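You operate a simulated robot arm through the tools that you are given. There is no shell and no other tool.

The job below is to be done with a simulated robot arm. You get a single attempt, and the scene is never put back.

JOB
Clear the stripper and brush the lint off its bed.
Fine: arm off, the red tube on the bench's red peg, the hand brush back in its place; the other tubes stay. Set down upright: hand brush. What is to be rubbed or washed off counts as gone when no trace of it is left.

The check looks at the end state, three seconds after you hand in, the way a careful person would. Anything else that was tipped, shoved, dropped, spilled or broken makes it a failure.

ROBOT AND FRAMES
A 6-joint arm with a two-finger gripper, fixed in place. Base frame: the origin is at the foot of the arm, x ahead of it, y to its left, z up; the work surface is at about z = 0.89. Units: m, degrees, N and s.
Its first joint turns from -166.0 to 166.0 degrees. Payload 2.45 kg.
The tool frame sits at the grasp point between the pads (the TCP): z along the fingers, y along the line on which they close. The tips reach 0.02 m beyond it. Largest opening 0.14 m; the body of the gripper starts 0.168 m behind the TCP.
Orientation is told as [roll, pitch, yaw] about the base's x, y, z axes, in that order, counted from this pose: with the fingers straight down and closing along the base's y, the tool's x points along the base's -x, its y along +y and its z along -z.

CONTROLS
- The arm moves only by the tool drive_tool. Its argument "plan" is a list that holds one entry, the list of rows, each a list of 7 numbers: the shift along the base's x, y, z in units of 150 mm (1.0 is 150 mm), then the turn, a rotation vector about the base's x, y, z in units of 90 degrees (1.0 is 90 degrees), then the finger opening in m, from 0 to 0.14. In form: [[[dx, dy, dz, ax, ay, az, hand], ...]]. A call has 1 to 20 rows; each row is the pose to reach, as a shift and turn from the pose commanded when the call began. A call with a number of a shift or a turn outside -1 to 1 is refused whole. A row lasts 0.2 s, in which the tool goes at most 0.05 m and 8.6 degrees; a call with a longer step from one row to the next is refused whole, and so is a gripper value outside its range. Where a pose cannot be reached the arm comes as near as it can. A force on the tool above 60 N (or 10 N above the force at the start of the call, whichever is more), or a blocked arm, ends the call early, and 0.2 s more pass. The fingers move at their own pace (about 0.045 m/s each) and stop on an object; they squeeze with about 29 N. The grip force told is the motor's: it shows also when the fingers shut on nothing. Time passes only in rows, and 0.2 s behind the last, so rows that repeat a pose let the fingers close. It gives the time, the measured TCP pose, the force on the tool (base axes), the opening and the grip force at its end, in the units of the frame above (readings bear some noise), with the torque about the TCP (base axes, N m) and any sound that the robot's microphone picked up.
- Cameras (640 x 400 px; columns grow to the right, rows downward): "scene" is fixed at [0.0524, -0.4999, 1.5162]; the picture's right is [0.26, -0.97, 0.00], its down [-0.37, -0.10, -0.92] and it looks along [0.89, 0.24, -0.38] (base axes); focal length 302 px, centre (320, 200). "wrist" rides on the gripper at [0.078, 0.011, -0.209] in the tool frame; the picture's right is [-0.14, 0.99, 0.00], its down [-0.92, -0.13, -0.37] and it looks along [-0.37, -0.05, 0.93] (tool axes); focal length 280 px, centre (320, 200). There is no depth. A picture from a camera that has moved, and an enlarged one, comes with that camera's place and axes in the base frame and with its lens.
- camera(camera): a new picture of that camera. The clock stands still meanwhile.
- inspect(camera, box): a new picture of the part [left, top, right, bottom] of that camera's present view, enlarged. The clock stands still meanwhile.
- sign_off(): hands the job in; it is judged then, once.

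Nothing tells you positions but the pictures and the camera data. Unless the task says otherwise, let go and move clear before handing in.

The tools are called after ">>>" by a JSON object that holds its "op" and its "data". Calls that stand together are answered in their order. drive_tool: Moves the arm, as the interface text tells. Its arguments: {"type":"object","properties":{"plan":{"type":"array","items":{"type":"array","items":{"type":"array","items":{"type":"number"}}}}},"required":["plan"]} The other tools are called the same way: camera (camera) takes a picture; inspect (camera, box) takes an enlarged picture of a part of a camera's view; sign_off () hands the job in.

At the start:

```text
time_s: 0.0
tcp_pos: [0.6878, 0.3654, 1.268]
tool_rot: [0.1, 0.1, 0.1]
ft_force: [0.7, 0.0, -0.2]
moment: [-0.01, 0.01, 0.01]
opening: 0.1399
finger_force: 0.1
```

scene: 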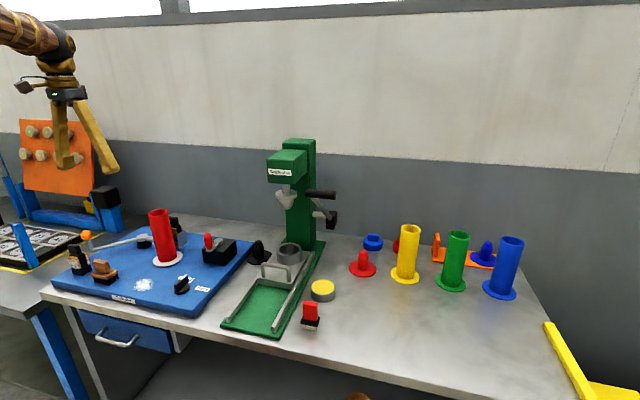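
wrist: 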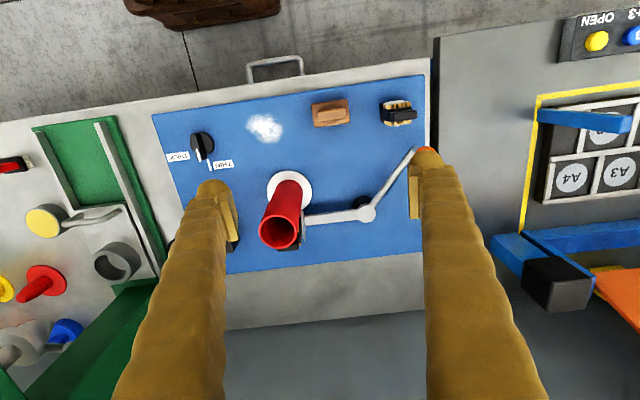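

I see a blue board (the stripper) at left with a red tube on a spindle, an arm with an orange knob, a lint patch, and brushes; a red peg stands on the bench to the right. I'll look closer before moving.

>>> {"op": "inspect", "data": {"camera": "scene", "box": [40, 190, 260, 330]}}

>>> {"op": "inspect", "data": {"camera": "wrist", "box": [140, 60, 460, 280]}}

>>> {"op": "inspect", "data": {"camera": "scene", "box": [300, 200, 560, 360]}}

>>> {"op": "inspect", "data": {"camera": "scene", "box": [130, 190, 250, 265]}}

```text
2.86 times, centred on (150, 260) of scene
camera zoom: at [0.0524, -0.4999, 1.5162], right [0.26, -0.97, 0.0], down [-0.37, -0.1, -0.92], along [0.89, 0.24, -0.38], focal length 862 px, centre (806, 29)
```

zoom: 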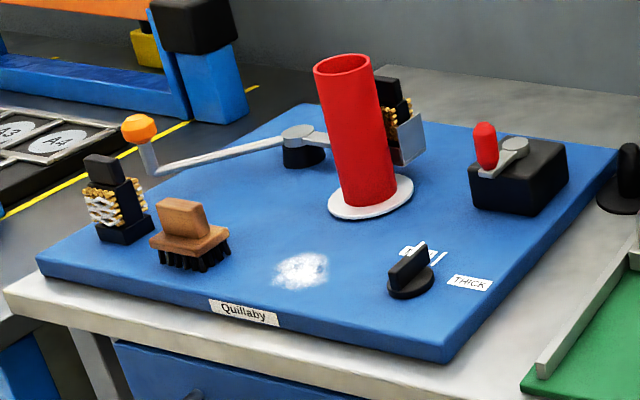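

```text
1.82 times, centred on (300, 170) of wrist
camera zoom: at [0.6091, 0.377, 1.4762], right [0.14, 0.99, 0.0], down [0.92, -0.13, 0.37], along [0.37, -0.05, -0.93], focal length 510 px, centre (356, 254)
```

zoom: 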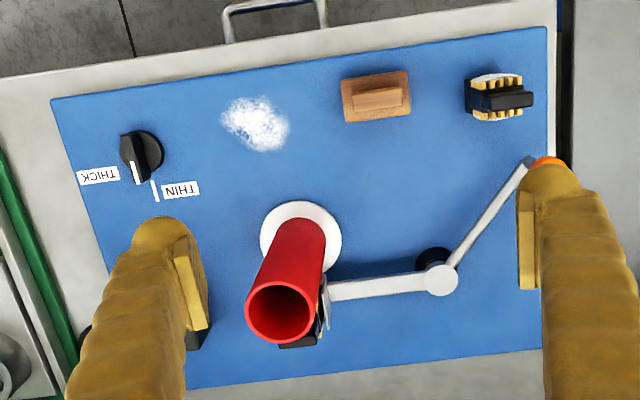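

```text
2.46 times, centred on (430, 280) of scene
camera zoom: at [0.0524, -0.4999, 1.5162], right [0.26, -0.97, 0.0], down [-0.37, -0.1, -0.92], along [0.89, 0.24, -0.38], focal length 743 px, centre (49, 3)
```

zoom: 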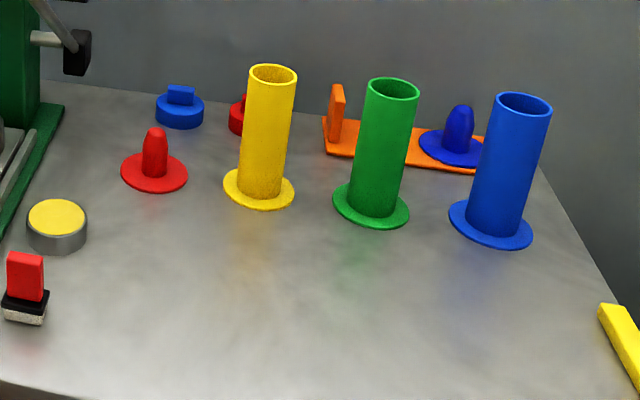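

```text
5.33 times, centred on (190, 228) of scene
camera zoom: at [0.0524, -0.4999, 1.5162], right [0.26, -0.97, 0.0], down [-0.37, -0.1, -0.92], along [0.89, 0.24, -0.38], focal length 1609 px, centre (1013, 53)
```

zoom: 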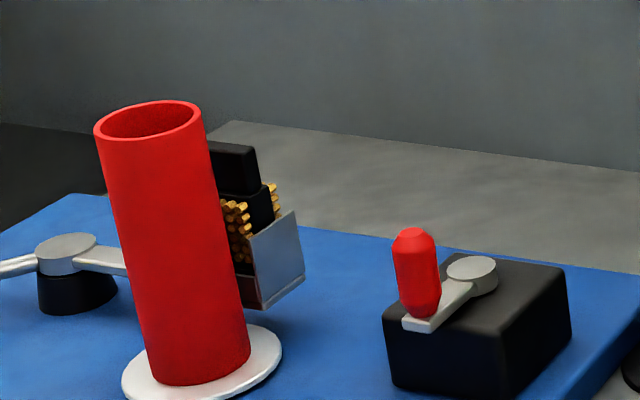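

The bed seems to lie near z≈0.89 and the bench a little lower, with the tube spindle near (0.81, 0.28) and the red peg near (0.97, -0.41). I'll move the wrist camera for other views, to triangulate and see how the stripper arm works.

>>> {"op": "drive_tool", "data": {"plan": [[[-0.1, -0.17, -0.08, 0, 0, 0, 0.14], [-0.2, -0.34, -0.16, 0, 0, 0, 0.14], [-0.3, -0.5, -0.24, 0, 0, 0, 0.14], [-0.4, -0.67, -0.32, 0, 0, 0, 0.14], [-0.5, -0.84, -0.4, 0, 0, 0, 0.14], [-0.59, -1, -0.45, 0, 0, 0, 0.14], [-0.59, -1, -0.45, 0, 0, 0, 0.14]]]}}

>>> {"op": "camera", "data": {"camera": "wrist"}}

>>> {"op": "inspect", "data": {"camera": "scene", "box": [40, 190, 260, 330]}}

```text
time_s: 1.6
tcp_pos: [0.5986, 0.2145, 1.1978]
tool_rot: [0.1, 0.0, 0.0]
ft_force: [0.4, 0.5, -0.3]
moment: [0.02, -0.01, -0.01]
opening: 0.1398
finger_force: 0.0
```

```text
taken
camera wrist: at [0.5202, 0.2264, 1.4081], right [0.14, 0.99, 0.0], down [0.92, -0.13, 0.37], along [0.37, -0.05, -0.93], focal length 280 px, centre (320, 200)
```

wrist: 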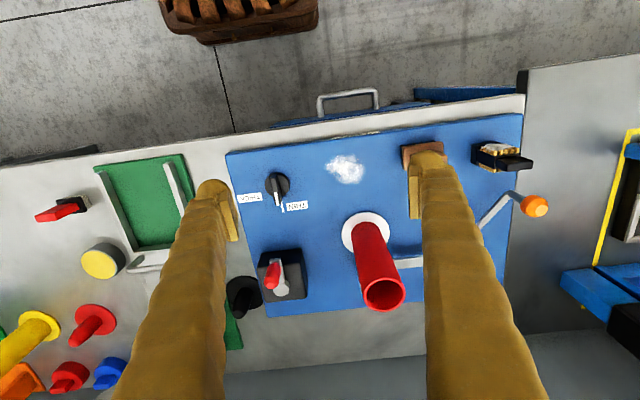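

```text
2.86 times, centred on (150, 260) of scene
camera zoom: at [0.0524, -0.4999, 1.5162], right [0.26, -0.97, 0.0], down [-0.37, -0.1, -0.92], along [0.89, 0.24, -0.38], focal length 862 px, centre (806, 29)
```

zoom: 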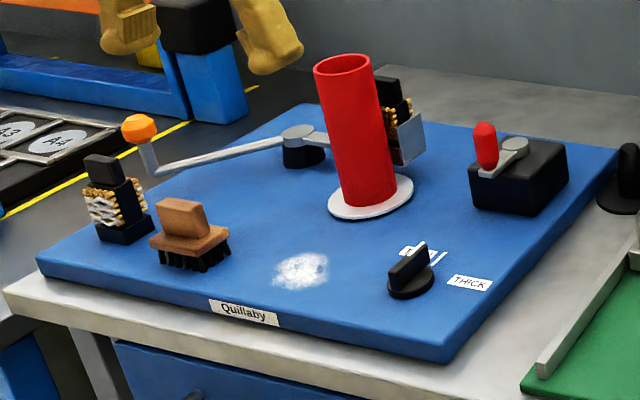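

The triangulation holds: bed top z≈0.893, bench z≈0.863, spindle at about (0.81, 0.28). I'll zoom into parts of this view to understand the arm and the other objects.

>>> {"op": "inspect", "data": {"camera": "wrist", "box": [220, 100, 540, 320]}}

>>> {"op": "inspect", "data": {"camera": "wrist", "box": [0, 180, 220, 400]}}

>>> {"op": "inspect", "data": {"camera": "scene", "box": [60, 220, 160, 290]}}

>>> {"op": "inspect", "data": {"camera": "scene", "box": [340, 210, 440, 290]}}

```text
1.82 times, centred on (380, 210) of wrist
camera zoom: at [0.5202, 0.2264, 1.4081], right [0.14, 0.99, 0.0], down [0.92, -0.13, 0.37], along [0.37, -0.05, -0.93], focal length 510 px, centre (211, 182)
```

zoom: 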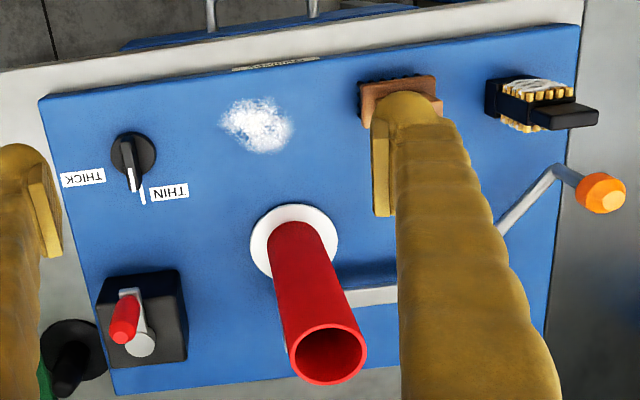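

```text
1.82 times, centred on (110, 290) of wrist
camera zoom: at [0.5202, 0.2264, 1.4081], right [0.14, 0.99, 0.0], down [0.92, -0.13, 0.37], along [0.37, -0.05, -0.93], focal length 510 px, centre (702, 36)
```

zoom: 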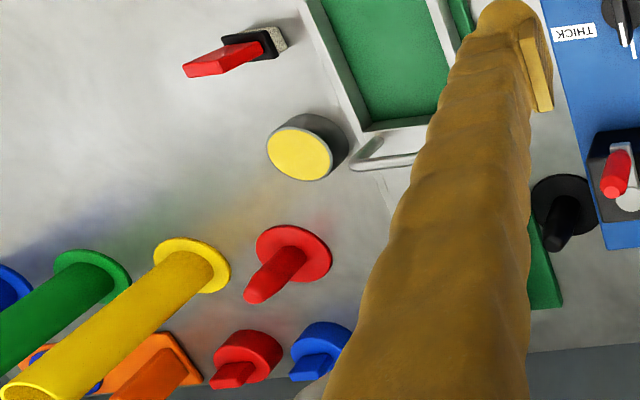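

```text
5.71 times, centred on (110, 255) of scene
camera zoom: at [0.0524, -0.4999, 1.5162], right [0.26, -0.97, 0.0], down [-0.37, -0.1, -0.92], along [0.89, 0.24, -0.38], focal length 1724 px, centre (1520, -114)
```

zoom: 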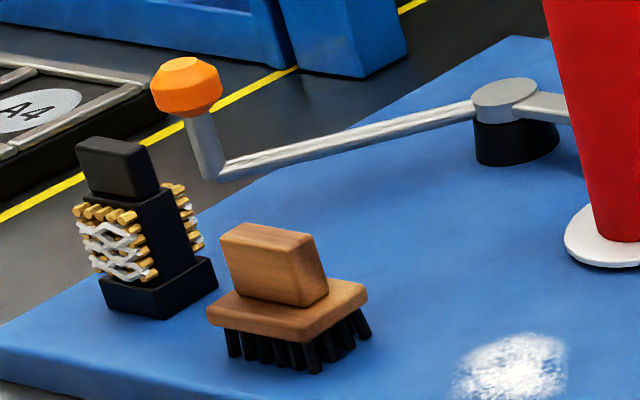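

```text
5.00 times, centred on (390, 250) of scene
camera zoom: at [0.0524, -0.4999, 1.5162], right [0.26, -0.97, 0.0], down [-0.37, -0.1, -0.92], along [0.89, 0.24, -0.38], focal length 1509 px, centre (-30, -50)
```

zoom: 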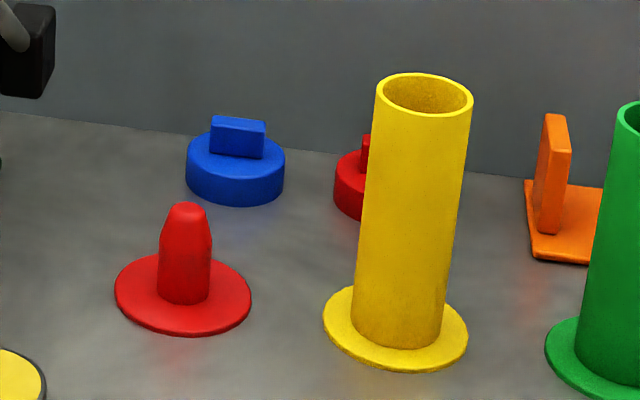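

The hand brush is the wooden block with black bristles at about (0.657, 0.388), the lint is at (0.671, 0.254), the arm pivot is near (0.875, 0.44), and its orange knob is near (0.743, 0.54, 0.99). The shoe sits behind the tube, so I'll look at the arm from above its left side.

>>> {"op": "drive_tool", "data": {"plan": [[[0.15, 0.25, 0.1, 0, 0, 0, 0.14], [0.3, 0.5, 0.1, 0, 0, 0, 0.14], [0.45, 0.75, 0.1, 0, 0, 0, 0.14], [0.6, 1, 0.1, 0, 0, 0, 0.14]]]}}

>>> {"op": "drive_tool", "data": {"plan": [[[0, 0.3, 0, 0, 0, 0, 0.14], [0, 0.6, 0, 0, 0, 0, 0.14], [0, 0.9, 0, 0, 0, 0, 0.14], [0, 0.9, 0, 0, 0, 0, 0.14]]]}}

>>> {"op": "camera", "data": {"camera": "wrist"}}

>>> {"op": "camera", "data": {"camera": "scene"}}

```text
time_s: 2.6
tcp_pos: [0.6902, 0.3645, 1.215]
tool_rot: [0.1, 0.0, 0.0]
ft_force: [-0.9, 0.2, -0.6]
moment: [0.01, -0.01, 0.02]
opening: 0.1402
finger_force: 0.1
```

```text
time_s: 3.6
tcp_pos: [0.6877, 0.5, 1.2141]
tool_rot: [-0.1, 0.0, 0.0]
ft_force: [0.2, 0.4, -0.3]
moment: [-0.02, 0.01, 0.01]
opening: 0.1398
finger_force: 0.2
```

```text
taken
camera wrist: at [0.6096, 0.5122, 1.4223], right [0.14, 0.99, 0.0], down [0.92, -0.13, 0.37], along [0.37, -0.05, -0.93], focal length 280 px, centre (320, 200)
```

wrist: 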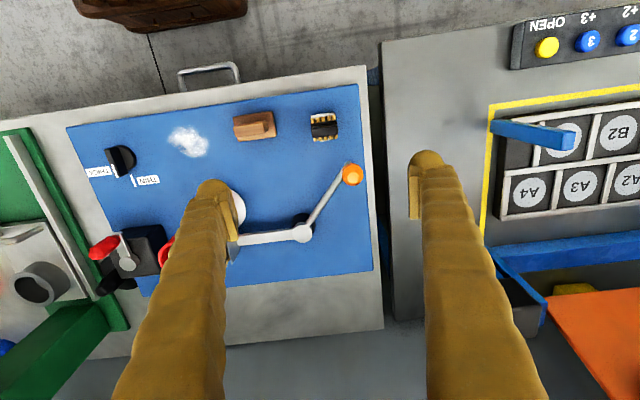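

```text
taken
```

scene: 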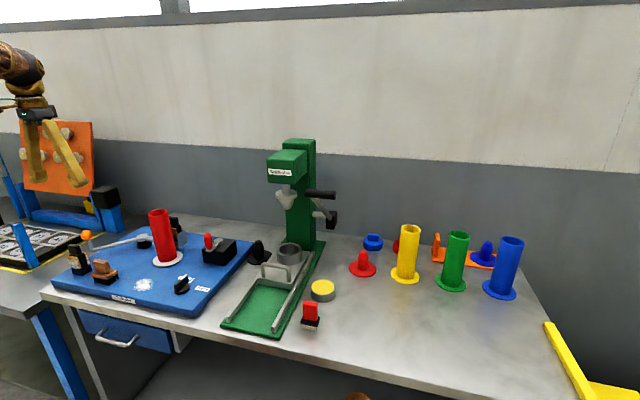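

The knob triangulates to about (0.743, 0.543, 0.993) and the pivot to (0.872, 0.441). Next I'll look at the shoe behind the tube from above.

>>> {"op": "drive_tool", "data": {"plan": [[[0.2, -0.25, 0, 0, 0, 0, 0.14], [0.4, -0.5, 0, 0, 0, 0, 0.14], [0.6, -0.75, 0, 0, 0, 0, 0.14], [0.75, -1, 0, 0, 0, 0, 0.14], [0.75, -1, 0, 0, 0, 0, 0.14]]]}}

>>> {"op": "camera", "data": {"camera": "wrist"}}

>>> {"op": "inspect", "data": {"camera": "wrist", "box": [200, 100, 440, 260]}}

```text
time_s: 4.8
tcp_pos: [0.8002, 0.3524, 1.2139]
tool_rot: [0.0, 0.0, 0.1]
ft_force: [-0.2, 0.7, 0.2]
moment: [0.01, 0.0, 0.01]
opening: 0.1403
finger_force: 0.1
```

```text
taken
camera wrist: at [0.7219, 0.3631, 1.424], right [0.14, 0.99, 0.0], down [0.92, -0.13, 0.37], along [0.36, -0.05, -0.93], focal length 280 px, centre (320, 200)
```

wrist: 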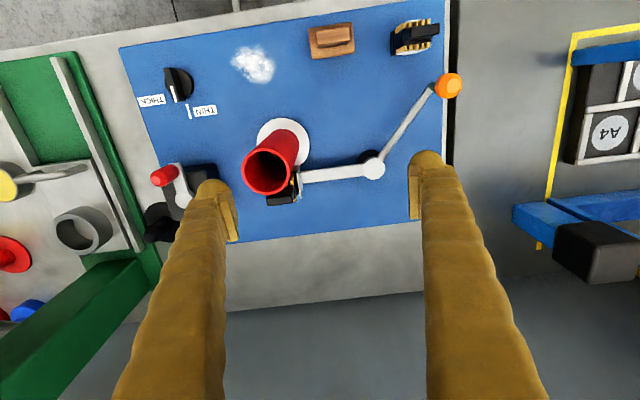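

```text
2.50 times, centred on (320, 180) of wrist
camera zoom: at [0.7219, 0.3631, 1.424], right [0.14, 0.99, 0.0], down [0.92, -0.13, 0.37], along [0.36, -0.05, -0.93], focal length 701 px, centre (320, 250)
```

zoom: 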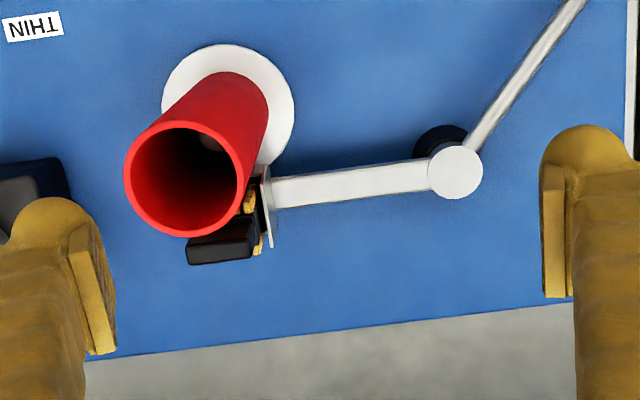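

The comb on the arm's end sits just behind (+x of) the tube, so the knob has to swing toward the bench front (counterclockwise seen from above). The spare comb stands close to the knob's path, so I'll measure that area precisely.

>>> {"op": "drive_tool", "data": {"plan": [[[-0.2, 0.2, 0, 0, 0, 0, 0.14], [-0.4, 0.4, 0, 0, 0, 0, 0.14], [-0.6, 0.6, -0.1, 0, 0, 0, 0.14], [-0.8, 0.8, -0.25, 0, 0, 0, 0.14], [-1, 1, -0.45, 0, 0, 0, 0.14], [-1, 1, -0.45, 0, 0, 0, 0.14]]]}}

>>> {"op": "camera", "data": {"camera": "wrist"}}

>>> {"op": "inspect", "data": {"camera": "wrist", "box": [200, 80, 440, 230]}}

```text
refused: row 5 steps farther than a row can; nothing moved
```

```text
taken
camera wrist: at [0.7219, 0.3631, 1.424], right [0.14, 0.99, 0.0], down [0.92, -0.13, 0.37], along [0.36, -0.05, -0.93], focal length 280 px, centre (320, 200)
```

wrist: 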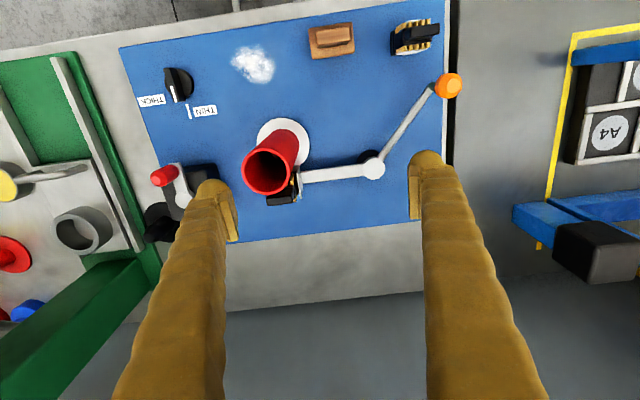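

```text
2.67 times, centred on (320, 155) of wrist
camera zoom: at [0.7219, 0.3631, 1.424], right [0.14, 0.99, 0.0], down [0.92, -0.13, 0.37], along [0.36, -0.05, -0.93], focal length 748 px, centre (320, 320)
```

zoom: 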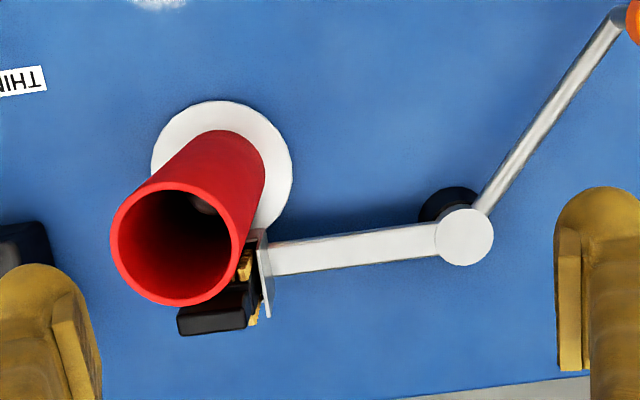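

That step was too long and was refused, so nothing moved; the scene is unchanged. I'll repeat the move in smaller steps.

>>> {"op": "drive_tool", "data": {"plan": [[[-0.2, 0.2, 0, 0, 0, 0, 0.14], [-0.4, 0.4, 0, 0, 0, 0, 0.14], [-0.6, 0.6, -0.05, 0, 0, 0, 0.14], [-0.8, 0.8, -0.15, 0, 0, 0, 0.14], [-1, 1, -0.25, 0, 0, 0, 0.14], [-1, 1, -0.45, 0, 0, 0, 0.14], [-1, 1, -0.45, 0, 0, 0, 0.14]]]}}

>>> {"op": "camera", "data": {"camera": "wrist"}}

>>> {"op": "inspect", "data": {"camera": "wrist", "box": [200, 80, 440, 230]}}

```text
time_s: 6.4
tcp_pos: [0.6507, 0.5001, 1.1476]
tool_rot: [-0.1, -0.1, 0.1]
ft_force: [-0.1, -0.8, 0.8]
moment: [-0.02, -0.03, -0.02]
opening: 0.1399
finger_force: 0.0
```

```text
taken
camera wrist: at [0.5727, 0.5117, 1.3557], right [0.14, 0.99, 0.0], down [0.92, -0.13, 0.37], along [0.36, -0.05, -0.93], focal length 280 px, centre (320, 200)
```

wrist: 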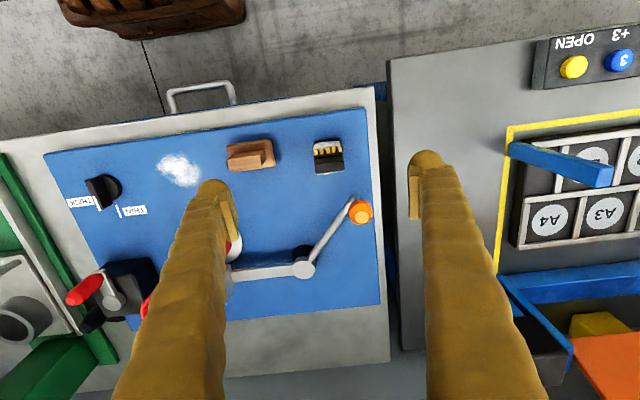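

```text
2.67 times, centred on (320, 155) of wrist
camera zoom: at [0.5727, 0.5117, 1.3557], right [0.14, 0.99, 0.0], down [0.92, -0.13, 0.37], along [0.36, -0.05, -0.93], focal length 748 px, centre (320, 320)
```

zoom: 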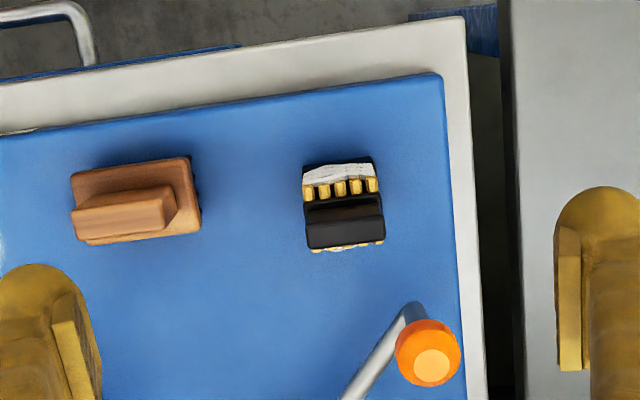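

The post stands at about (0.744, 0.544), and the comb's nearest corner is near (0.692, 0.49), so the knob's arc about the pivot just clears it. I'll move above the knob with the fingers narrowed and turned so that they straddle it along the arc's tangent.

>>> {"op": "drive_tool", "data": {"plan": [[[0.13, 0.05, 0, 0, 0, -0.085, 0.06], [0.26, 0.1, 0, 0, 0, -0.17, 0.06], [0.4, 0.16, 0, 0, 0, -0.26, 0.06], [0.53, 0.21, 0, 0, 0, -0.345, 0.06], [0.662, 0.266, 0, 0, 0, -0.431, 0.06], [0.662, 0.266, 0, 0, 0, -0.431, 0.06], [0.662, 0.266, 0, 0, 0, -0.431, 0.06]]]}}

>>> {"op": "camera", "data": {"camera": "wrist"}}

>>> {"op": "inspect", "data": {"camera": "scene", "box": [0, 120, 220, 290]}}

```text
time_s: 8.0
tcp_pos: [0.7503, 0.5394, 1.1482]
tool_rot: [0.0, 0.1, -38.8]
ft_force: [0.6, 0.5, 0.1]
moment: [0.03, 0.0, 0.0]
opening: 0.0602
finger_force: 0.1
```

```text
taken
camera wrist: at [0.6964, 0.5977, 1.356], right [0.73, 0.69, 0.0], down [0.64, -0.68, 0.37], along [0.25, -0.27, -0.93], focal length 280 px, centre (320, 200)
```

wrist: 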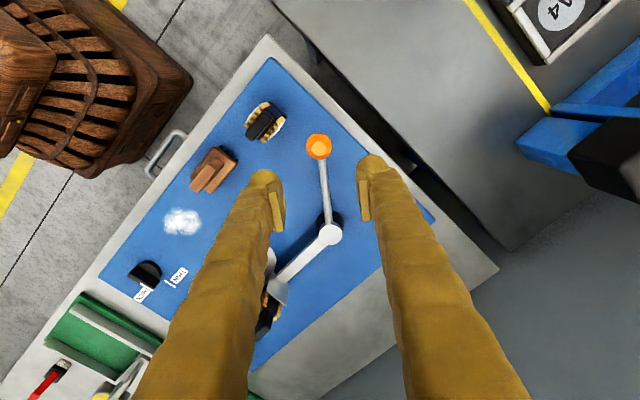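

```text
2.35 times, centred on (110, 205) of scene
camera zoom: at [0.0524, -0.4999, 1.5162], right [0.26, -0.97, 0.0], down [-0.37, -0.1, -0.92], along [0.89, 0.24, -0.38], focal length 710 px, centre (814, 188)
```

zoom: 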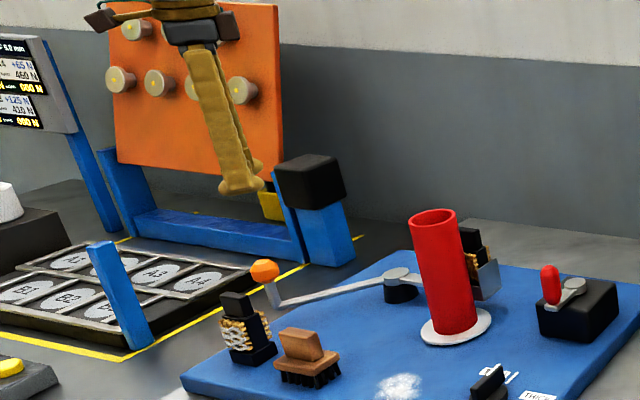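

The knob reads (0.744, 0.543) again, and the fingers are centred on it with a slight inward shift. I'll descend until the pads are level with the knob.

>>> {"op": "drive_tool", "data": {"plan": [[[0, 0, -0.25, 0, 0, 0, 0.06], [0, 0, -0.5, 0, 0, 0, 0.06], [0, 0, -0.7, 0, 0, 0, 0.06], [0, 0, -0.85, 0, 0, 0, 0.06], [0, 0, -1, 0, 0, 0, 0.06], [0, 0, -1, 0, 0, 0, 0.06]]]}}

>>> {"op": "camera", "data": {"camera": "wrist"}}

>>> {"op": "inspect", "data": {"camera": "scene", "box": [0, 120, 220, 290]}}

```text
time_s: 9.4
tcp_pos: [0.7504, 0.5381, 0.9978]
tool_rot: [-0.1, 0.0, -38.9]
ft_force: [-0.2, -0.9, 0.4]
moment: [0.0, 0.0, 0.01]
opening: 0.0604
finger_force: 0.1
```

```text
taken
camera wrist: at [0.6963, 0.5974, 1.2071], right [0.73, 0.69, 0.0], down [0.64, -0.68, 0.37], along [0.25, -0.27, -0.93], focal length 280 px, centre (320, 200)
```

wrist: 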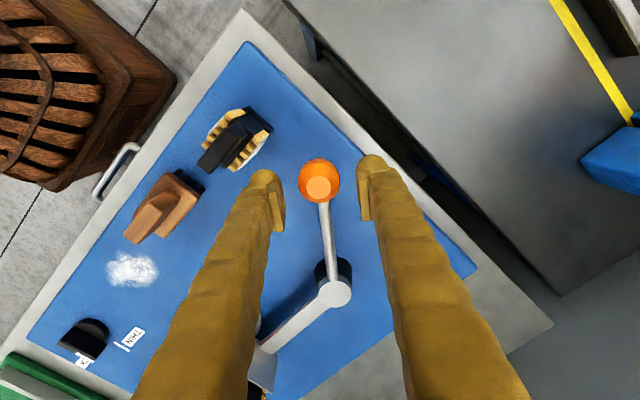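

```text
2.35 times, centred on (110, 205) of scene
camera zoom: at [0.0524, -0.4999, 1.5162], right [0.26, -0.97, 0.0], down [-0.37, -0.1, -0.92], along [0.89, 0.24, -0.38], focal length 710 px, centre (814, 188)
```

zoom: 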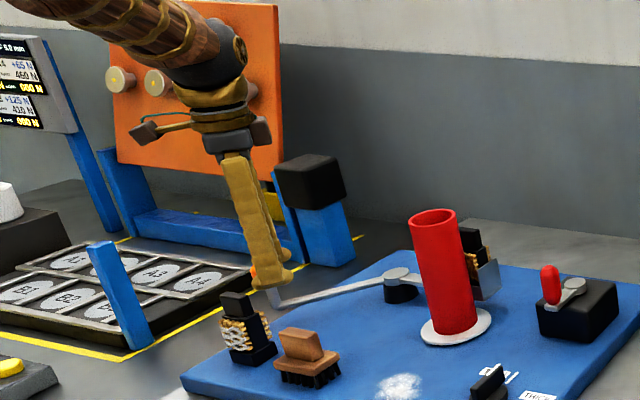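

The knob is between the fingers. I'll sweep along the pivot's arc about 20° first, then check.

>>> {"op": "drive_tool", "data": {"plan": [[[-0.0537, -0.0732, 0, 0, 0, 0.0556, 0.06], [-0.1006, -0.1508, 0, 0, 0, 0.1111, 0.06], [-0.1407, -0.2322, 0, 0, 0, 0.1667, 0.06], [-0.1735, -0.3168, 0, 0, 0, 0.2222, 0.06], [-0.1735, -0.3168, 0, 0, 0, 0.2222, 0.06]]]}}

>>> {"op": "camera", "data": {"camera": "wrist"}}

>>> {"op": "inspect", "data": {"camera": "scene", "box": [40, 170, 260, 310]}}

```text
time_s: 10.6
tcp_pos: [0.7245, 0.4917, 0.9969]
tool_rot: [0.0, -0.1, -18.8]
ft_force: [-0.8, 0.1, 0.6]
moment: [0.03, -0.03, -0.01]
opening: 0.0604
finger_force: 0.0
```

```text
taken
camera wrist: at [0.6536, 0.5276, 1.2062], right [0.45, 0.89, 0.0], down [0.83, -0.42, 0.37], along [0.33, -0.17, -0.93], focal length 280 px, centre (320, 200)
```

wrist: 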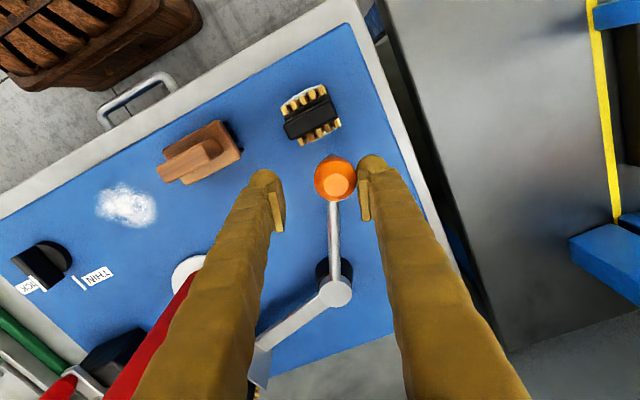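

```text
2.86 times, centred on (150, 240) of scene
camera zoom: at [0.0524, -0.4999, 1.5162], right [0.26, -0.97, 0.0], down [-0.37, -0.1, -0.92], along [0.89, 0.24, -0.38], focal length 862 px, centre (806, 86)
```

zoom: 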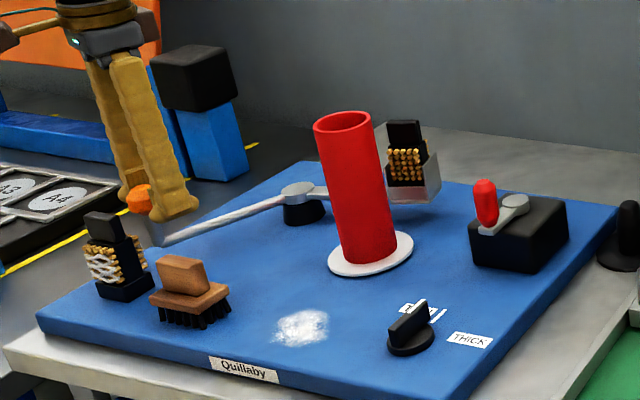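

The arm swings freely with no force, and its comb has moved off the tube. I'll sweep further, to about 45°.

>>> {"op": "drive_tool", "data": {"plan": [[[-0.0252, -0.0871, 0, 0, 0, 0.0556, 0.06], [-0.0429, -0.1761, 0, 0, 0, 0.1111, 0.06], [-0.0527, -0.2663, 0, 0, 0, 0.1667, 0.06], [-0.0546, -0.357, 0, 0, 0, 0.2222, 0.06], [-0.0486, -0.4475, 0, 0, 0, 0.2778, 0.06], [-0.0486, -0.4475, 0, 0, 0, 0.2778, 0.06]]]}}

>>> {"op": "camera", "data": {"camera": "wrist"}}

>>> {"op": "inspect", "data": {"camera": "scene", "box": [40, 170, 260, 310]}}

```text
time_s: 12.0
tcp_pos: [0.7181, 0.4259, 0.9981]
tool_rot: [0.0, 0.0, 6.3]
ft_force: [2.1, 8.2, 0.2]
moment: [0.07, -0.07, -0.18]
opening: 0.0653
finger_force: 3.9
```

```text
taken
camera wrist: at [0.6387, 0.4281, 1.2066], right [0.03, 1.0, 0.0], down [0.93, -0.03, 0.37], along [0.37, -0.01, -0.93], focal length 280 px, centre (320, 200)
```

wrist: 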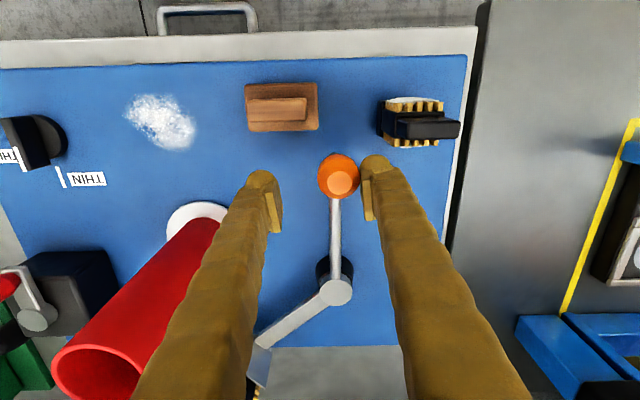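

```text
2.86 times, centred on (150, 240) of scene
camera zoom: at [0.0524, -0.4999, 1.5162], right [0.26, -0.97, 0.0], down [-0.37, -0.1, -0.92], along [0.89, 0.24, -0.38], focal length 862 px, centre (806, 86)
```

zoom: 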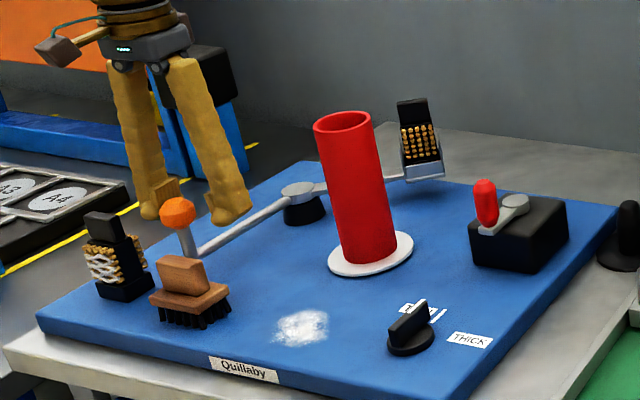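

The arm met a stop at about 40° and its comb is well clear of the tube. I'll ease the finger off the knob, lift, and check that the arm stays put.

>>> {"op": "drive_tool", "data": {"plan": [[[0, 0.05, 0, 0, 0, 0, 0.065], [0, 0.06, 0, 0, 0, 0, 0.065], [0, 0.06, 0.2, 0, 0, 0, 0.065], [0, 0.06, 0.5, 0, 0, 0, 0.065], [0, 0.06, 0.8, 0, 0, 0, 0.065], [0, 0.06, 1, 0, 0, -0.07, 0.065], [0, 0.06, 1, 0, 0, -0.07, 0.065]]]}}

>>> {"op": "camera", "data": {"camera": "wrist"}}

>>> {"op": "inspect", "data": {"camera": "scene", "box": [40, 170, 260, 310]}}

```text
time_s: 13.6
tcp_pos: [0.7182, 0.4319, 1.1482]
tool_rot: [0.1, 0.1, -0.2]
ft_force: [0.9, -0.3, -0.9]
moment: [-0.01, 0.0, 0.02]
opening: 0.0648
finger_force: 0.0
```

```text
taken
camera wrist: at [0.6388, 0.444, 1.3574], right [0.14, 0.99, 0.0], down [0.92, -0.13, 0.37], along [0.36, -0.05, -0.93], focal length 280 px, centre (320, 200)
```

wrist: 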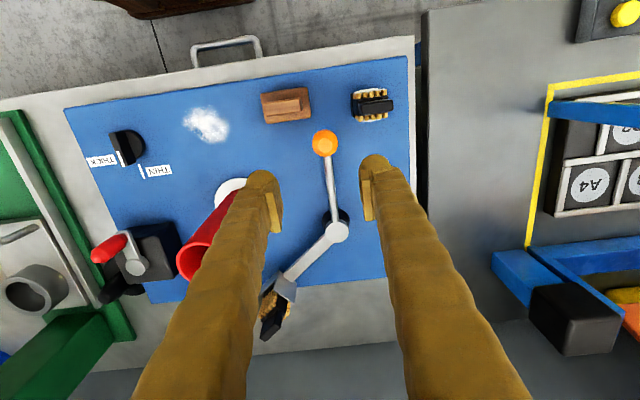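

```text
2.86 times, centred on (150, 240) of scene
camera zoom: at [0.0524, -0.4999, 1.5162], right [0.26, -0.97, 0.0], down [-0.37, -0.1, -0.92], along [0.89, 0.24, -0.38], focal length 862 px, centre (806, 86)
```

zoom: 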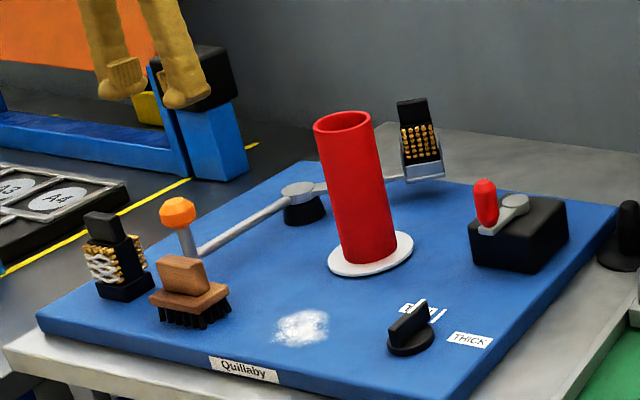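

The arm stays swung off, and the brush and comb are undisturbed. Now I'll travel high across to the red peg, empty-handed, to measure it and test the reach there.

>>> {"op": "drive_tool", "data": {"plan": [[[0, 0, 0.3, 0, 0, 0, 0.14], [-0.03, -0.1, 0.6, 0, 0, 0, 0.14], [-0.06, -0.3, 0.8, 0, 0, 0, 0.14], [-0.1, -0.55, 0.95, 0, 0, 0, 0.14], [-0.13, -0.8, 1, 0, 0, 0, 0.14], [-0.13, -1, 1, 0, 0, 0, 0.14]]]}}

>>> {"op": "drive_tool", "data": {"plan": [[[0, -0.25, 0, 0, 0, 0, 0.14], [0, -0.5, 0, 0, 0, 0, 0.14], [0, -0.75, 0, 0, 0, 0, 0.14], [0, -1, 0, 0, 0, 0, 0.14]]]}}

>>> {"op": "drive_tool", "data": {"plan": [[[0, -0.25, 0, 0, 0, 0, 0.14], [0, -0.5, 0, 0, 0, 0, 0.14], [0, -0.75, 0, 0, 0, 0, 0.14], [0, -1, 0, 0, 0, 0, 0.14]]]}}

>>> {"op": "drive_tool", "data": {"plan": [[[0, -0.25, 0, 0, 0, 0, 0.14], [0, -0.5, 0, 0, 0, 0, 0.14], [0, -0.75, 0, 0, 0, 0, 0.14], [0, -1, 0, 0, 0, 0, 0.14]]]}}

>>> {"op": "drive_tool", "data": {"plan": [[[0, -0.25, 0, 0, 0, 0, 0.14], [0, -0.5, 0, 0, 0, 0, 0.14], [0, -0.75, 0, 0, 0, 0, 0.14], [0, -1, 0, 0, 0, 0, 0.14], [0, -1, 0, 0, 0, 0, 0.14]]]}}

>>> {"op": "camera", "data": {"camera": "wrist"}}

>>> {"op": "camera", "data": {"camera": "scene"}}

```text
time_s: 15.0
tcp_pos: [0.6989, 0.283, 1.2975]
tool_rot: [0.0, 0.0, -0.1]
ft_force: [0.0, 0.5, 0.2]
moment: [-0.02, 0.03, 0.01]
opening: 0.1401
finger_force: 0.0
```

```text
time_s: 16.0
tcp_pos: [0.697, 0.1345, 1.2963]
tool_rot: [0.1, 0.0, -0.1]
ft_force: [0.2, -0.1, -0.1]
moment: [0.02, -0.03, 0.0]
opening: 0.1399
finger_force: 0.2
```

```text
time_s: 17.0
tcp_pos: [0.6978, -0.0163, 1.2975]
tool_rot: [0.0, 0.0, 0.0]
ft_force: [0.5, 0.7, -0.6]
moment: [-0.02, -0.02, 0.0]
opening: 0.1401
finger_force: 0.0
```

```text
time_s: 18.0
tcp_pos: [0.6987, -0.1682, 1.2974]
tool_rot: [-0.1, -0.1, -0.2]
ft_force: [-0.5, -0.5, 1.2]
moment: [0.02, -0.03, -0.01]
opening: 0.1399
finger_force: 0.1
```

```text
time_s: 19.2
tcp_pos: [0.698, -0.3153, 1.2976]
tool_rot: [0.0, 0.0, -0.1]
ft_force: [0.8, 0.1, -0.2]
moment: [-0.02, -0.01, -0.04]
opening: 0.1399
finger_force: 0.0
```

```text
taken
camera wrist: at [0.6196, -0.3033, 1.5064], right [0.14, 0.99, 0.0], down [0.92, -0.13, 0.37], along [0.36, -0.05, -0.93], focal length 280 px, centre (320, 200)
```

wrist: 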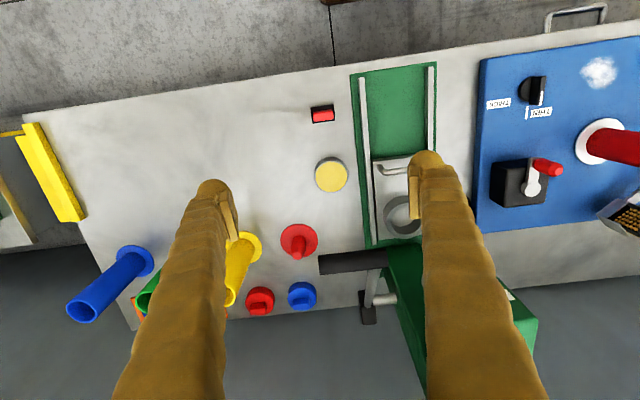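

```text
taken
```

scene: 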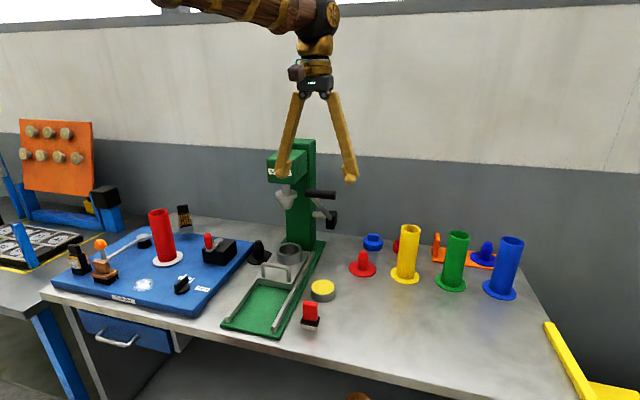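

The red peg reads about (0.98, -0.41). The green press has a black handle sticking out toward it, so I'll measure that carefully before planning the approach.

>>> {"op": "inspect", "data": {"camera": "scene", "box": [250, 130, 410, 290]}}

>>> {"op": "inspect", "data": {"camera": "wrist", "box": [220, 190, 460, 350]}}

```text
2.50 times, centred on (330, 210) of scene
camera zoom: at [0.0524, -0.4999, 1.5162], right [0.26, -0.97, 0.0], down [-0.37, -0.1, -0.92], along [0.89, 0.24, -0.38], focal length 754 px, centre (295, 175)
```

zoom: 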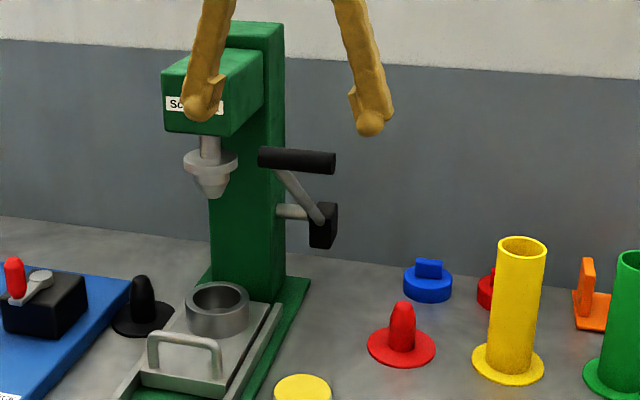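

```text
2.50 times, centred on (340, 270) of wrist
camera zoom: at [0.6196, -0.3033, 1.5064], right [0.14, 0.99, 0.0], down [0.92, -0.13, 0.37], along [0.36, -0.05, -0.93], focal length 701 px, centre (270, 25)
```

zoom: 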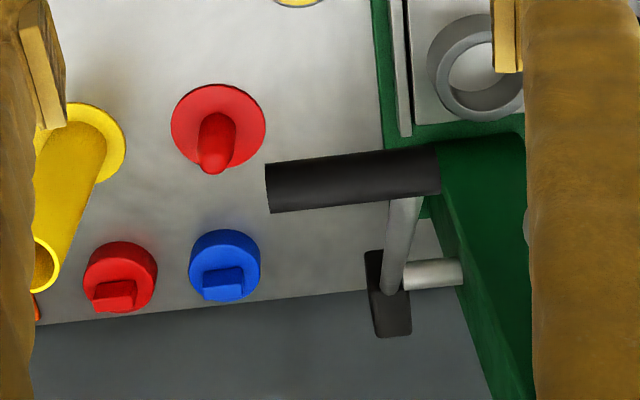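

The press handle's tip is at about (0.84, -0.335, 1.195), so I'll approach the peg with the tool tilted outward and its body biased toward -y. I'll test that reach now with an empty gripper.

>>> {"op": "drive_tool", "data": {"plan": [[[0, -0.2, 0, 0, 0, 0.05, 0.1], [0, -0.45, 0, 0, 0, 0.09, 0.1], [0, -0.7, 0, 0, 0, 0.111, 0.1], [0, -0.7, 0, 0, 0, 0.111, 0.1]]]}}

>>> {"op": "drive_tool", "data": {"plan": [[[0.15, 0, 0, 0.0116, -0.0657, 0, 0.1], [0.3, 0, 0, 0.0232, -0.1313, 0, 0.1], [0.5, 0, 0, 0.0347, -0.197, 0, 0.1], [0.7, 0, 0, 0.0463, -0.2626, 0, 0.1], [0.9, 0, 0, 0.0579, -0.3283, 0, 0.1], [1, 0, 0, 0.0579, -0.3283, 0, 0.1]]]}}

>>> {"op": "drive_tool", "data": {"plan": [[[0.2, 0, 0, 0, 0, 0, 0.1], [0.4, 0, 0, 0, 0, 0, 0.1], [0.6, 0.03, 0, 0, 0, 0, 0.1], [0.87, 0.06, 0, 0, 0, 0, 0.1], [0.87, 0.06, 0, 0, 0, 0, 0.1]]]}}

>>> {"op": "camera", "data": {"camera": "wrist"}}

>>> {"op": "camera", "data": {"camera": "scene"}}

```text
time_s: 20.2
tcp_pos: [0.6988, -0.4204, 1.2985]
tool_rot: [0.0, 0.0, 9.8]
ft_force: [0.4, 1.0, 0.5]
moment: [-0.01, -0.02, 0.01]
opening: 0.0998
finger_force: 0.1
```

```text
time_s: 21.6
tcp_pos: [0.8486, -0.4195, 1.2967]
tool_rot: [0.0, -30.0, 9.9]
ft_force: [-0.2, 0.9, 0.1]
moment: [-0.01, 0.0, -0.05]
opening: 0.0999
finger_force: 0.1
```

```text
time_s: 22.8
tcp_pos: [0.9801, -0.4105, 1.2989]
tool_rot: [0.0, -30.0, 9.9]
ft_force: [0.5, 0.0, 0.7]
moment: [0.05, 0.01, -0.01]
opening: 0.1001
finger_force: 0.1
```

```text
taken
camera wrist: at [0.8083, -0.4292, 1.44], right [-0.05, 1.0, 0.07], down [0.63, -0.02, 0.78], along [0.78, 0.08, -0.62], focal length 280 px, centre (320, 200)
```

wrist: 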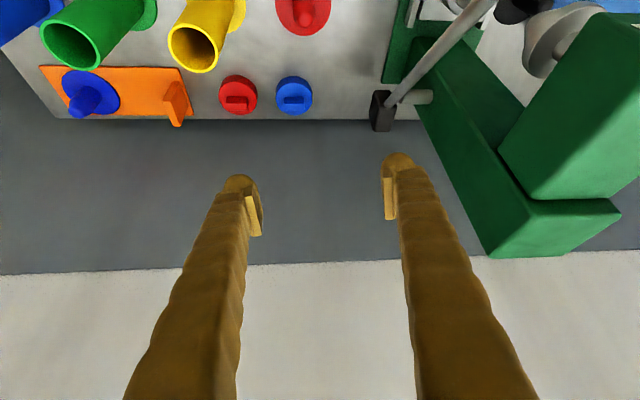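

```text
taken
```

scene: 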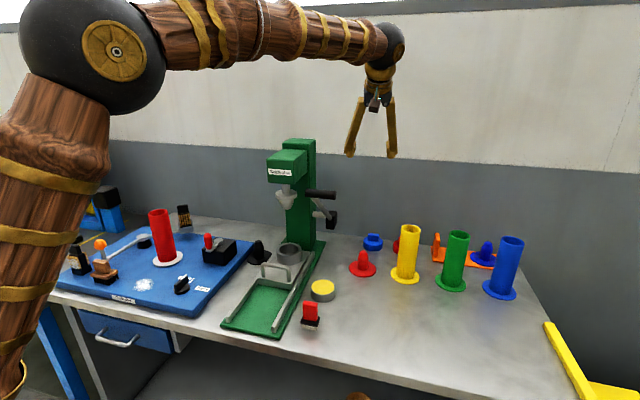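

The tilted pose reaches the peg's position at z = 1.30. I'll test the lower height needed for setting down, still empty, staying above the pin.

>>> {"op": "drive_tool", "data": {"plan": [[[0, 0, -0.25, 0, 0, 0, 0.1], [0, 0, -0.5, 0, 0, 0, 0.1], [0, 0, -0.75, 0, 0, 0, 0.1], [0, 0, -1, 0, 0, 0, 0.1]]]}}

>>> {"op": "drive_tool", "data": {"plan": [[[0, 0, -0.2, 0, 0, 0, 0.1], [0, 0, -0.4, 0, 0, 0, 0.1], [0, 0, -0.6, 0, 0, 0, 0.1], [0, 0, -0.8, 0, 0, 0, 0.1], [0, 0, -0.8, 0, 0, 0, 0.1]]]}}

>>> {"op": "camera", "data": {"camera": "wrist"}}

>>> {"op": "inspect", "data": {"camera": "scene", "box": [250, 100, 450, 300]}}

```text
time_s: 23.8
tcp_pos: [0.978, -0.4115, 1.1478]
tool_rot: [0.0, -30.0, 9.9]
ft_force: [0.0, 0.5, 0.8]
moment: [-0.02, 0.05, 0.0]
opening: 0.1001
finger_force: 0.0
```

```text
time_s: 25.0
tcp_pos: [0.98, -0.4128, 1.0269]
tool_rot: [0.1, -30.1, 9.9]
ft_force: [0.3, 0.1, 0.9]
moment: [-0.01, 0.0, -0.04]
opening: 0.1
finger_force: 0.0
```

```text
taken
camera wrist: at [0.8077, -0.4313, 1.1686], right [-0.05, 1.0, 0.07], down [0.63, -0.02, 0.78], along [0.78, 0.09, -0.62], focal length 280 px, centre (320, 200)
```

wrist: 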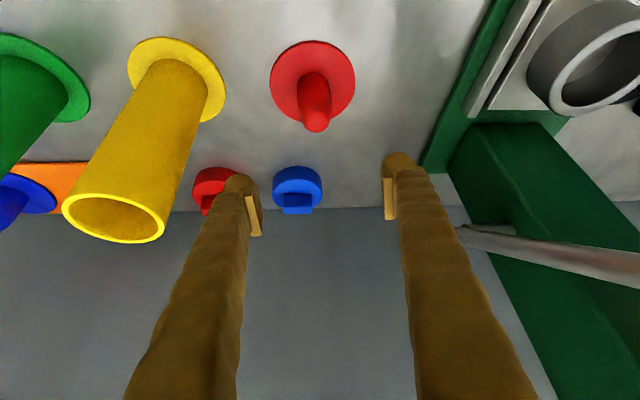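

```text
2.00 times, centred on (350, 200) of scene
camera zoom: at [0.0524, -0.4999, 1.5162], right [0.26, -0.97, 0.0], down [-0.37, -0.1, -0.92], along [0.89, 0.24, -0.38], focal length 604 px, centre (260, 200)
```

zoom: 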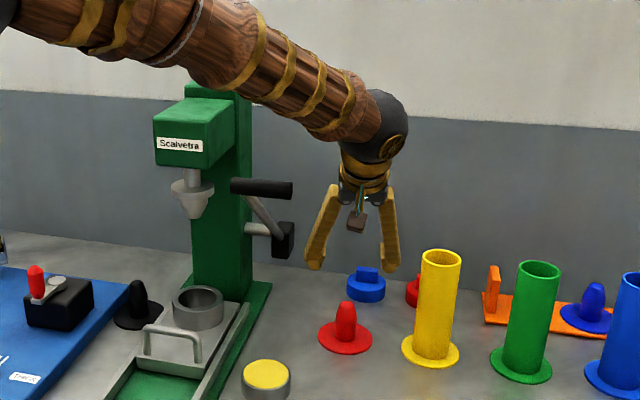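

The reach works, and the pin refines to (0.977, -0.410) with its tip at z≈0.94. I'll retrace the path high and go back to the red tube, whose centre is at (0.811, 0.2815) with its top at z≈1.083.

>>> {"op": "drive_tool", "data": {"plan": [[[0, 0, 0.25, 0, 0, 0, 0.12], [0, 0, 0.5, 0, 0, 0, 0.12], [0, 0, 0.75, 0, 0, 0, 0.12], [0, 0, 1, 0, 0, 0, 0.12]]]}}

>>> {"op": "drive_tool", "data": {"plan": [[[0, 0, 0.25, 0, 0, 0, 0.12], [0, 0, 0.5, 0, 0, 0, 0.12], [0, 0, 0.8, 0, 0, 0, 0.12], [-0.25, 0, 0.9, 0, 0, 0, 0.12], [-0.5, 0, 0.9, 0, 0, 0, 0.12], [-0.75, 0, 0.9, 0, 0, 0, 0.12], [-1, 0, 0.9, 0, 0, 0, 0.12]]]}}

>>> {"op": "drive_tool", "data": {"plan": [[[-0.25, 0, 0, 0, 0, 0, 0.12], [-0.5, 0, 0, 0, 0, 0, 0.12], [-0.75, 0.1, 0, 0, 0, 0, 0.12], [-0.95, 0.3, 0, 0, 0, 0, 0.12], [-1, 0.6, 0, 0, 0, 0, 0.12], [-1, 0.8, 0, 0, 0, 0, 0.12], [-1, 1, 0, 0, 0, 0, 0.12]]]}}

>>> {"op": "drive_tool", "data": {"plan": [[[0, 0.25, 0, 0, 0, 0, 0.12], [0, 0.5, 0, 0, 0, 0, 0.12], [0, 0.75, 0, 0, 0, 0, 0.12], [0, 1, 0, 0, 0, 0, 0.12]]]}}

>>> {"op": "drive_tool", "data": {"plan": [[[0, 0.25, 0, 0, 0, 0, 0.12], [0, 0.5, 0, 0, 0, 0, 0.12], [0, 0.75, 0, 0, 0, 0, 0.12], [0, 1, 0, 0, 0, 0, 0.12]]]}}

>>> {"op": "drive_tool", "data": {"plan": [[[0, 0.25, 0, 0, 0, 0, 0.12], [0, 0.5, 0, 0, 0, 0, 0.12], [0, 0.75, 0, 0, 0, 0, 0.12], [0, 1, 0, 0, 0, 0, 0.12], [0, 1, 0, 0, 0, 0, 0.12]]]}}

>>> {"op": "camera", "data": {"camera": "wrist"}}

```text
time_s: 26.0
tcp_pos: [0.979, -0.4123, 1.178]
tool_rot: [0.0, -30.1, 9.8]
ft_force: [0.0, -0.4, -1.0]
moment: [0.0, -0.02, -0.02]
opening: 0.1202
finger_force: 0.2
```

```text
time_s: 27.6
tcp_pos: [0.8292, -0.4134, 1.3113]
tool_rot: [0.1, -30.0, 9.9]
ft_force: [0.8, 0.8, -1.2]
moment: [0.07, 0.02, 0.05]
opening: 0.1199
finger_force: 0.0
```

```text
time_s: 29.2
tcp_pos: [0.6789, -0.2606, 1.3119]
tool_rot: [0.1, -29.9, 9.9]
ft_force: [0.2, 0.3, -0.3]
moment: [0.01, -0.01, 0.04]
opening: 0.1197
finger_force: 0.1
```

```text
time_s: 30.2
tcp_pos: [0.6792, -0.1117, 1.3137]
tool_rot: [0.0, -30.1, 9.9]
ft_force: [-0.2, 0.1, 0.1]
moment: [0.02, -0.01, 0.0]
opening: 0.1201
finger_force: 0.0
```

```text
time_s: 31.2
tcp_pos: [0.6754, 0.0374, 1.3139]
tool_rot: [0.0, -30.0, 9.9]
ft_force: [-0.7, -0.5, 1.4]
moment: [-0.02, -0.02, 0.02]
opening: 0.12
finger_force: 0.1
```

```text
time_s: 32.4
tcp_pos: [0.6769, 0.1888, 1.3118]
tool_rot: [0.0, -30.0, 9.9]
ft_force: [1.0, -0.9, 0.3]
moment: [0.06, 0.02, 0.0]
opening: 0.12
finger_force: 0.1
```

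```text
taken
camera wrist: at [0.5064, 0.1705, 1.4532], right [-0.05, 1.0, 0.07], down [0.63, -0.02, 0.78], along [0.78, 0.08, -0.62], focal length 280 px, centre (320, 200)
```

wrist: 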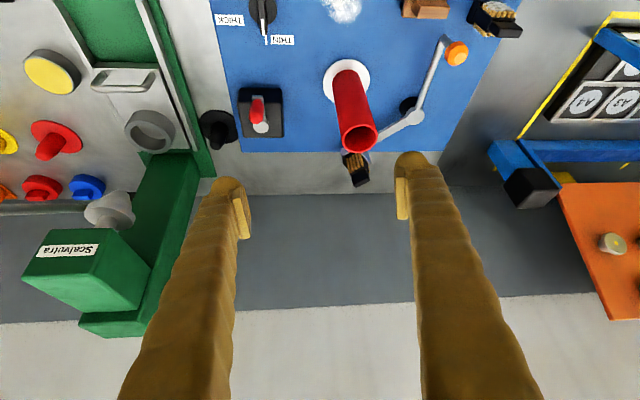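

The tube rim confirms the tube's centre at (0.810, 0.280). I'll go above it and descend with the fingers open around it.

>>> {"op": "drive_tool", "data": {"plan": [[[0.2, 0.14, 0, 0, 0, 0, 0.12], [0.4, 0.28, -0.05, 0, 0, 0, 0.12], [0.6, 0.42, -0.2, 0, 0, 0, 0.12], [0.75, 0.52, -0.4, 0, 0, 0, 0.12], [0.883, 0.61, -0.6, 0, 0, 0, 0.12], [0.883, 0.61, -0.81, 0, 0, 0, 0.12], [0.883, 0.61, -0.81, 0, 0, 0, 0.12]]]}}

>>> {"op": "camera", "data": {"camera": "wrist"}}

>>> {"op": "inspect", "data": {"camera": "scene", "box": [60, 110, 280, 290]}}

```text
time_s: 34.0
tcp_pos: [0.8122, 0.2804, 1.1895]
tool_rot: [-0.1, -30.0, 9.8]
ft_force: [0.3, -0.4, 0.1]
moment: [0.01, 0.02, -0.01]
opening: 0.1201
finger_force: 0.1
```

```text
taken
camera wrist: at [0.6402, 0.2616, 1.3311], right [-0.05, 1.0, 0.07], down [0.63, -0.02, 0.78], along [0.78, 0.09, -0.62], focal length 280 px, centre (320, 200)
```

wrist: 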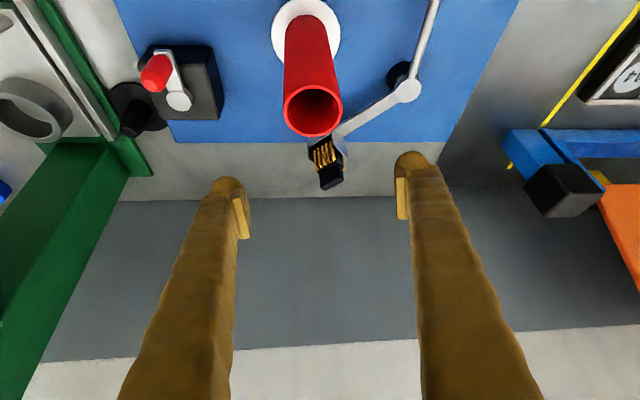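

```text
2.22 times, centred on (170, 200) of scene
camera zoom: at [0.0524, -0.4999, 1.5162], right [0.26, -0.97, 0.0], down [-0.37, -0.1, -0.92], along [0.89, 0.24, -0.38], focal length 670 px, centre (653, 200)
```

zoom: 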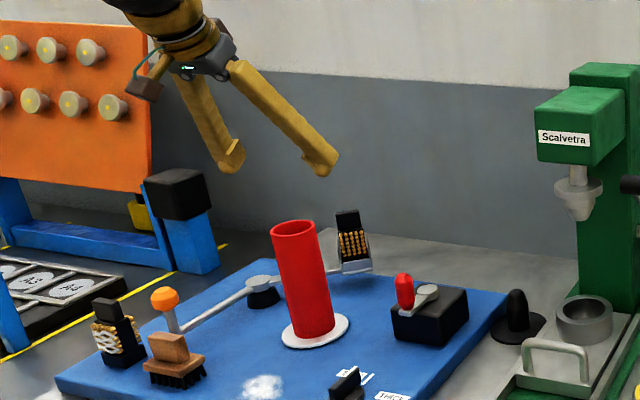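

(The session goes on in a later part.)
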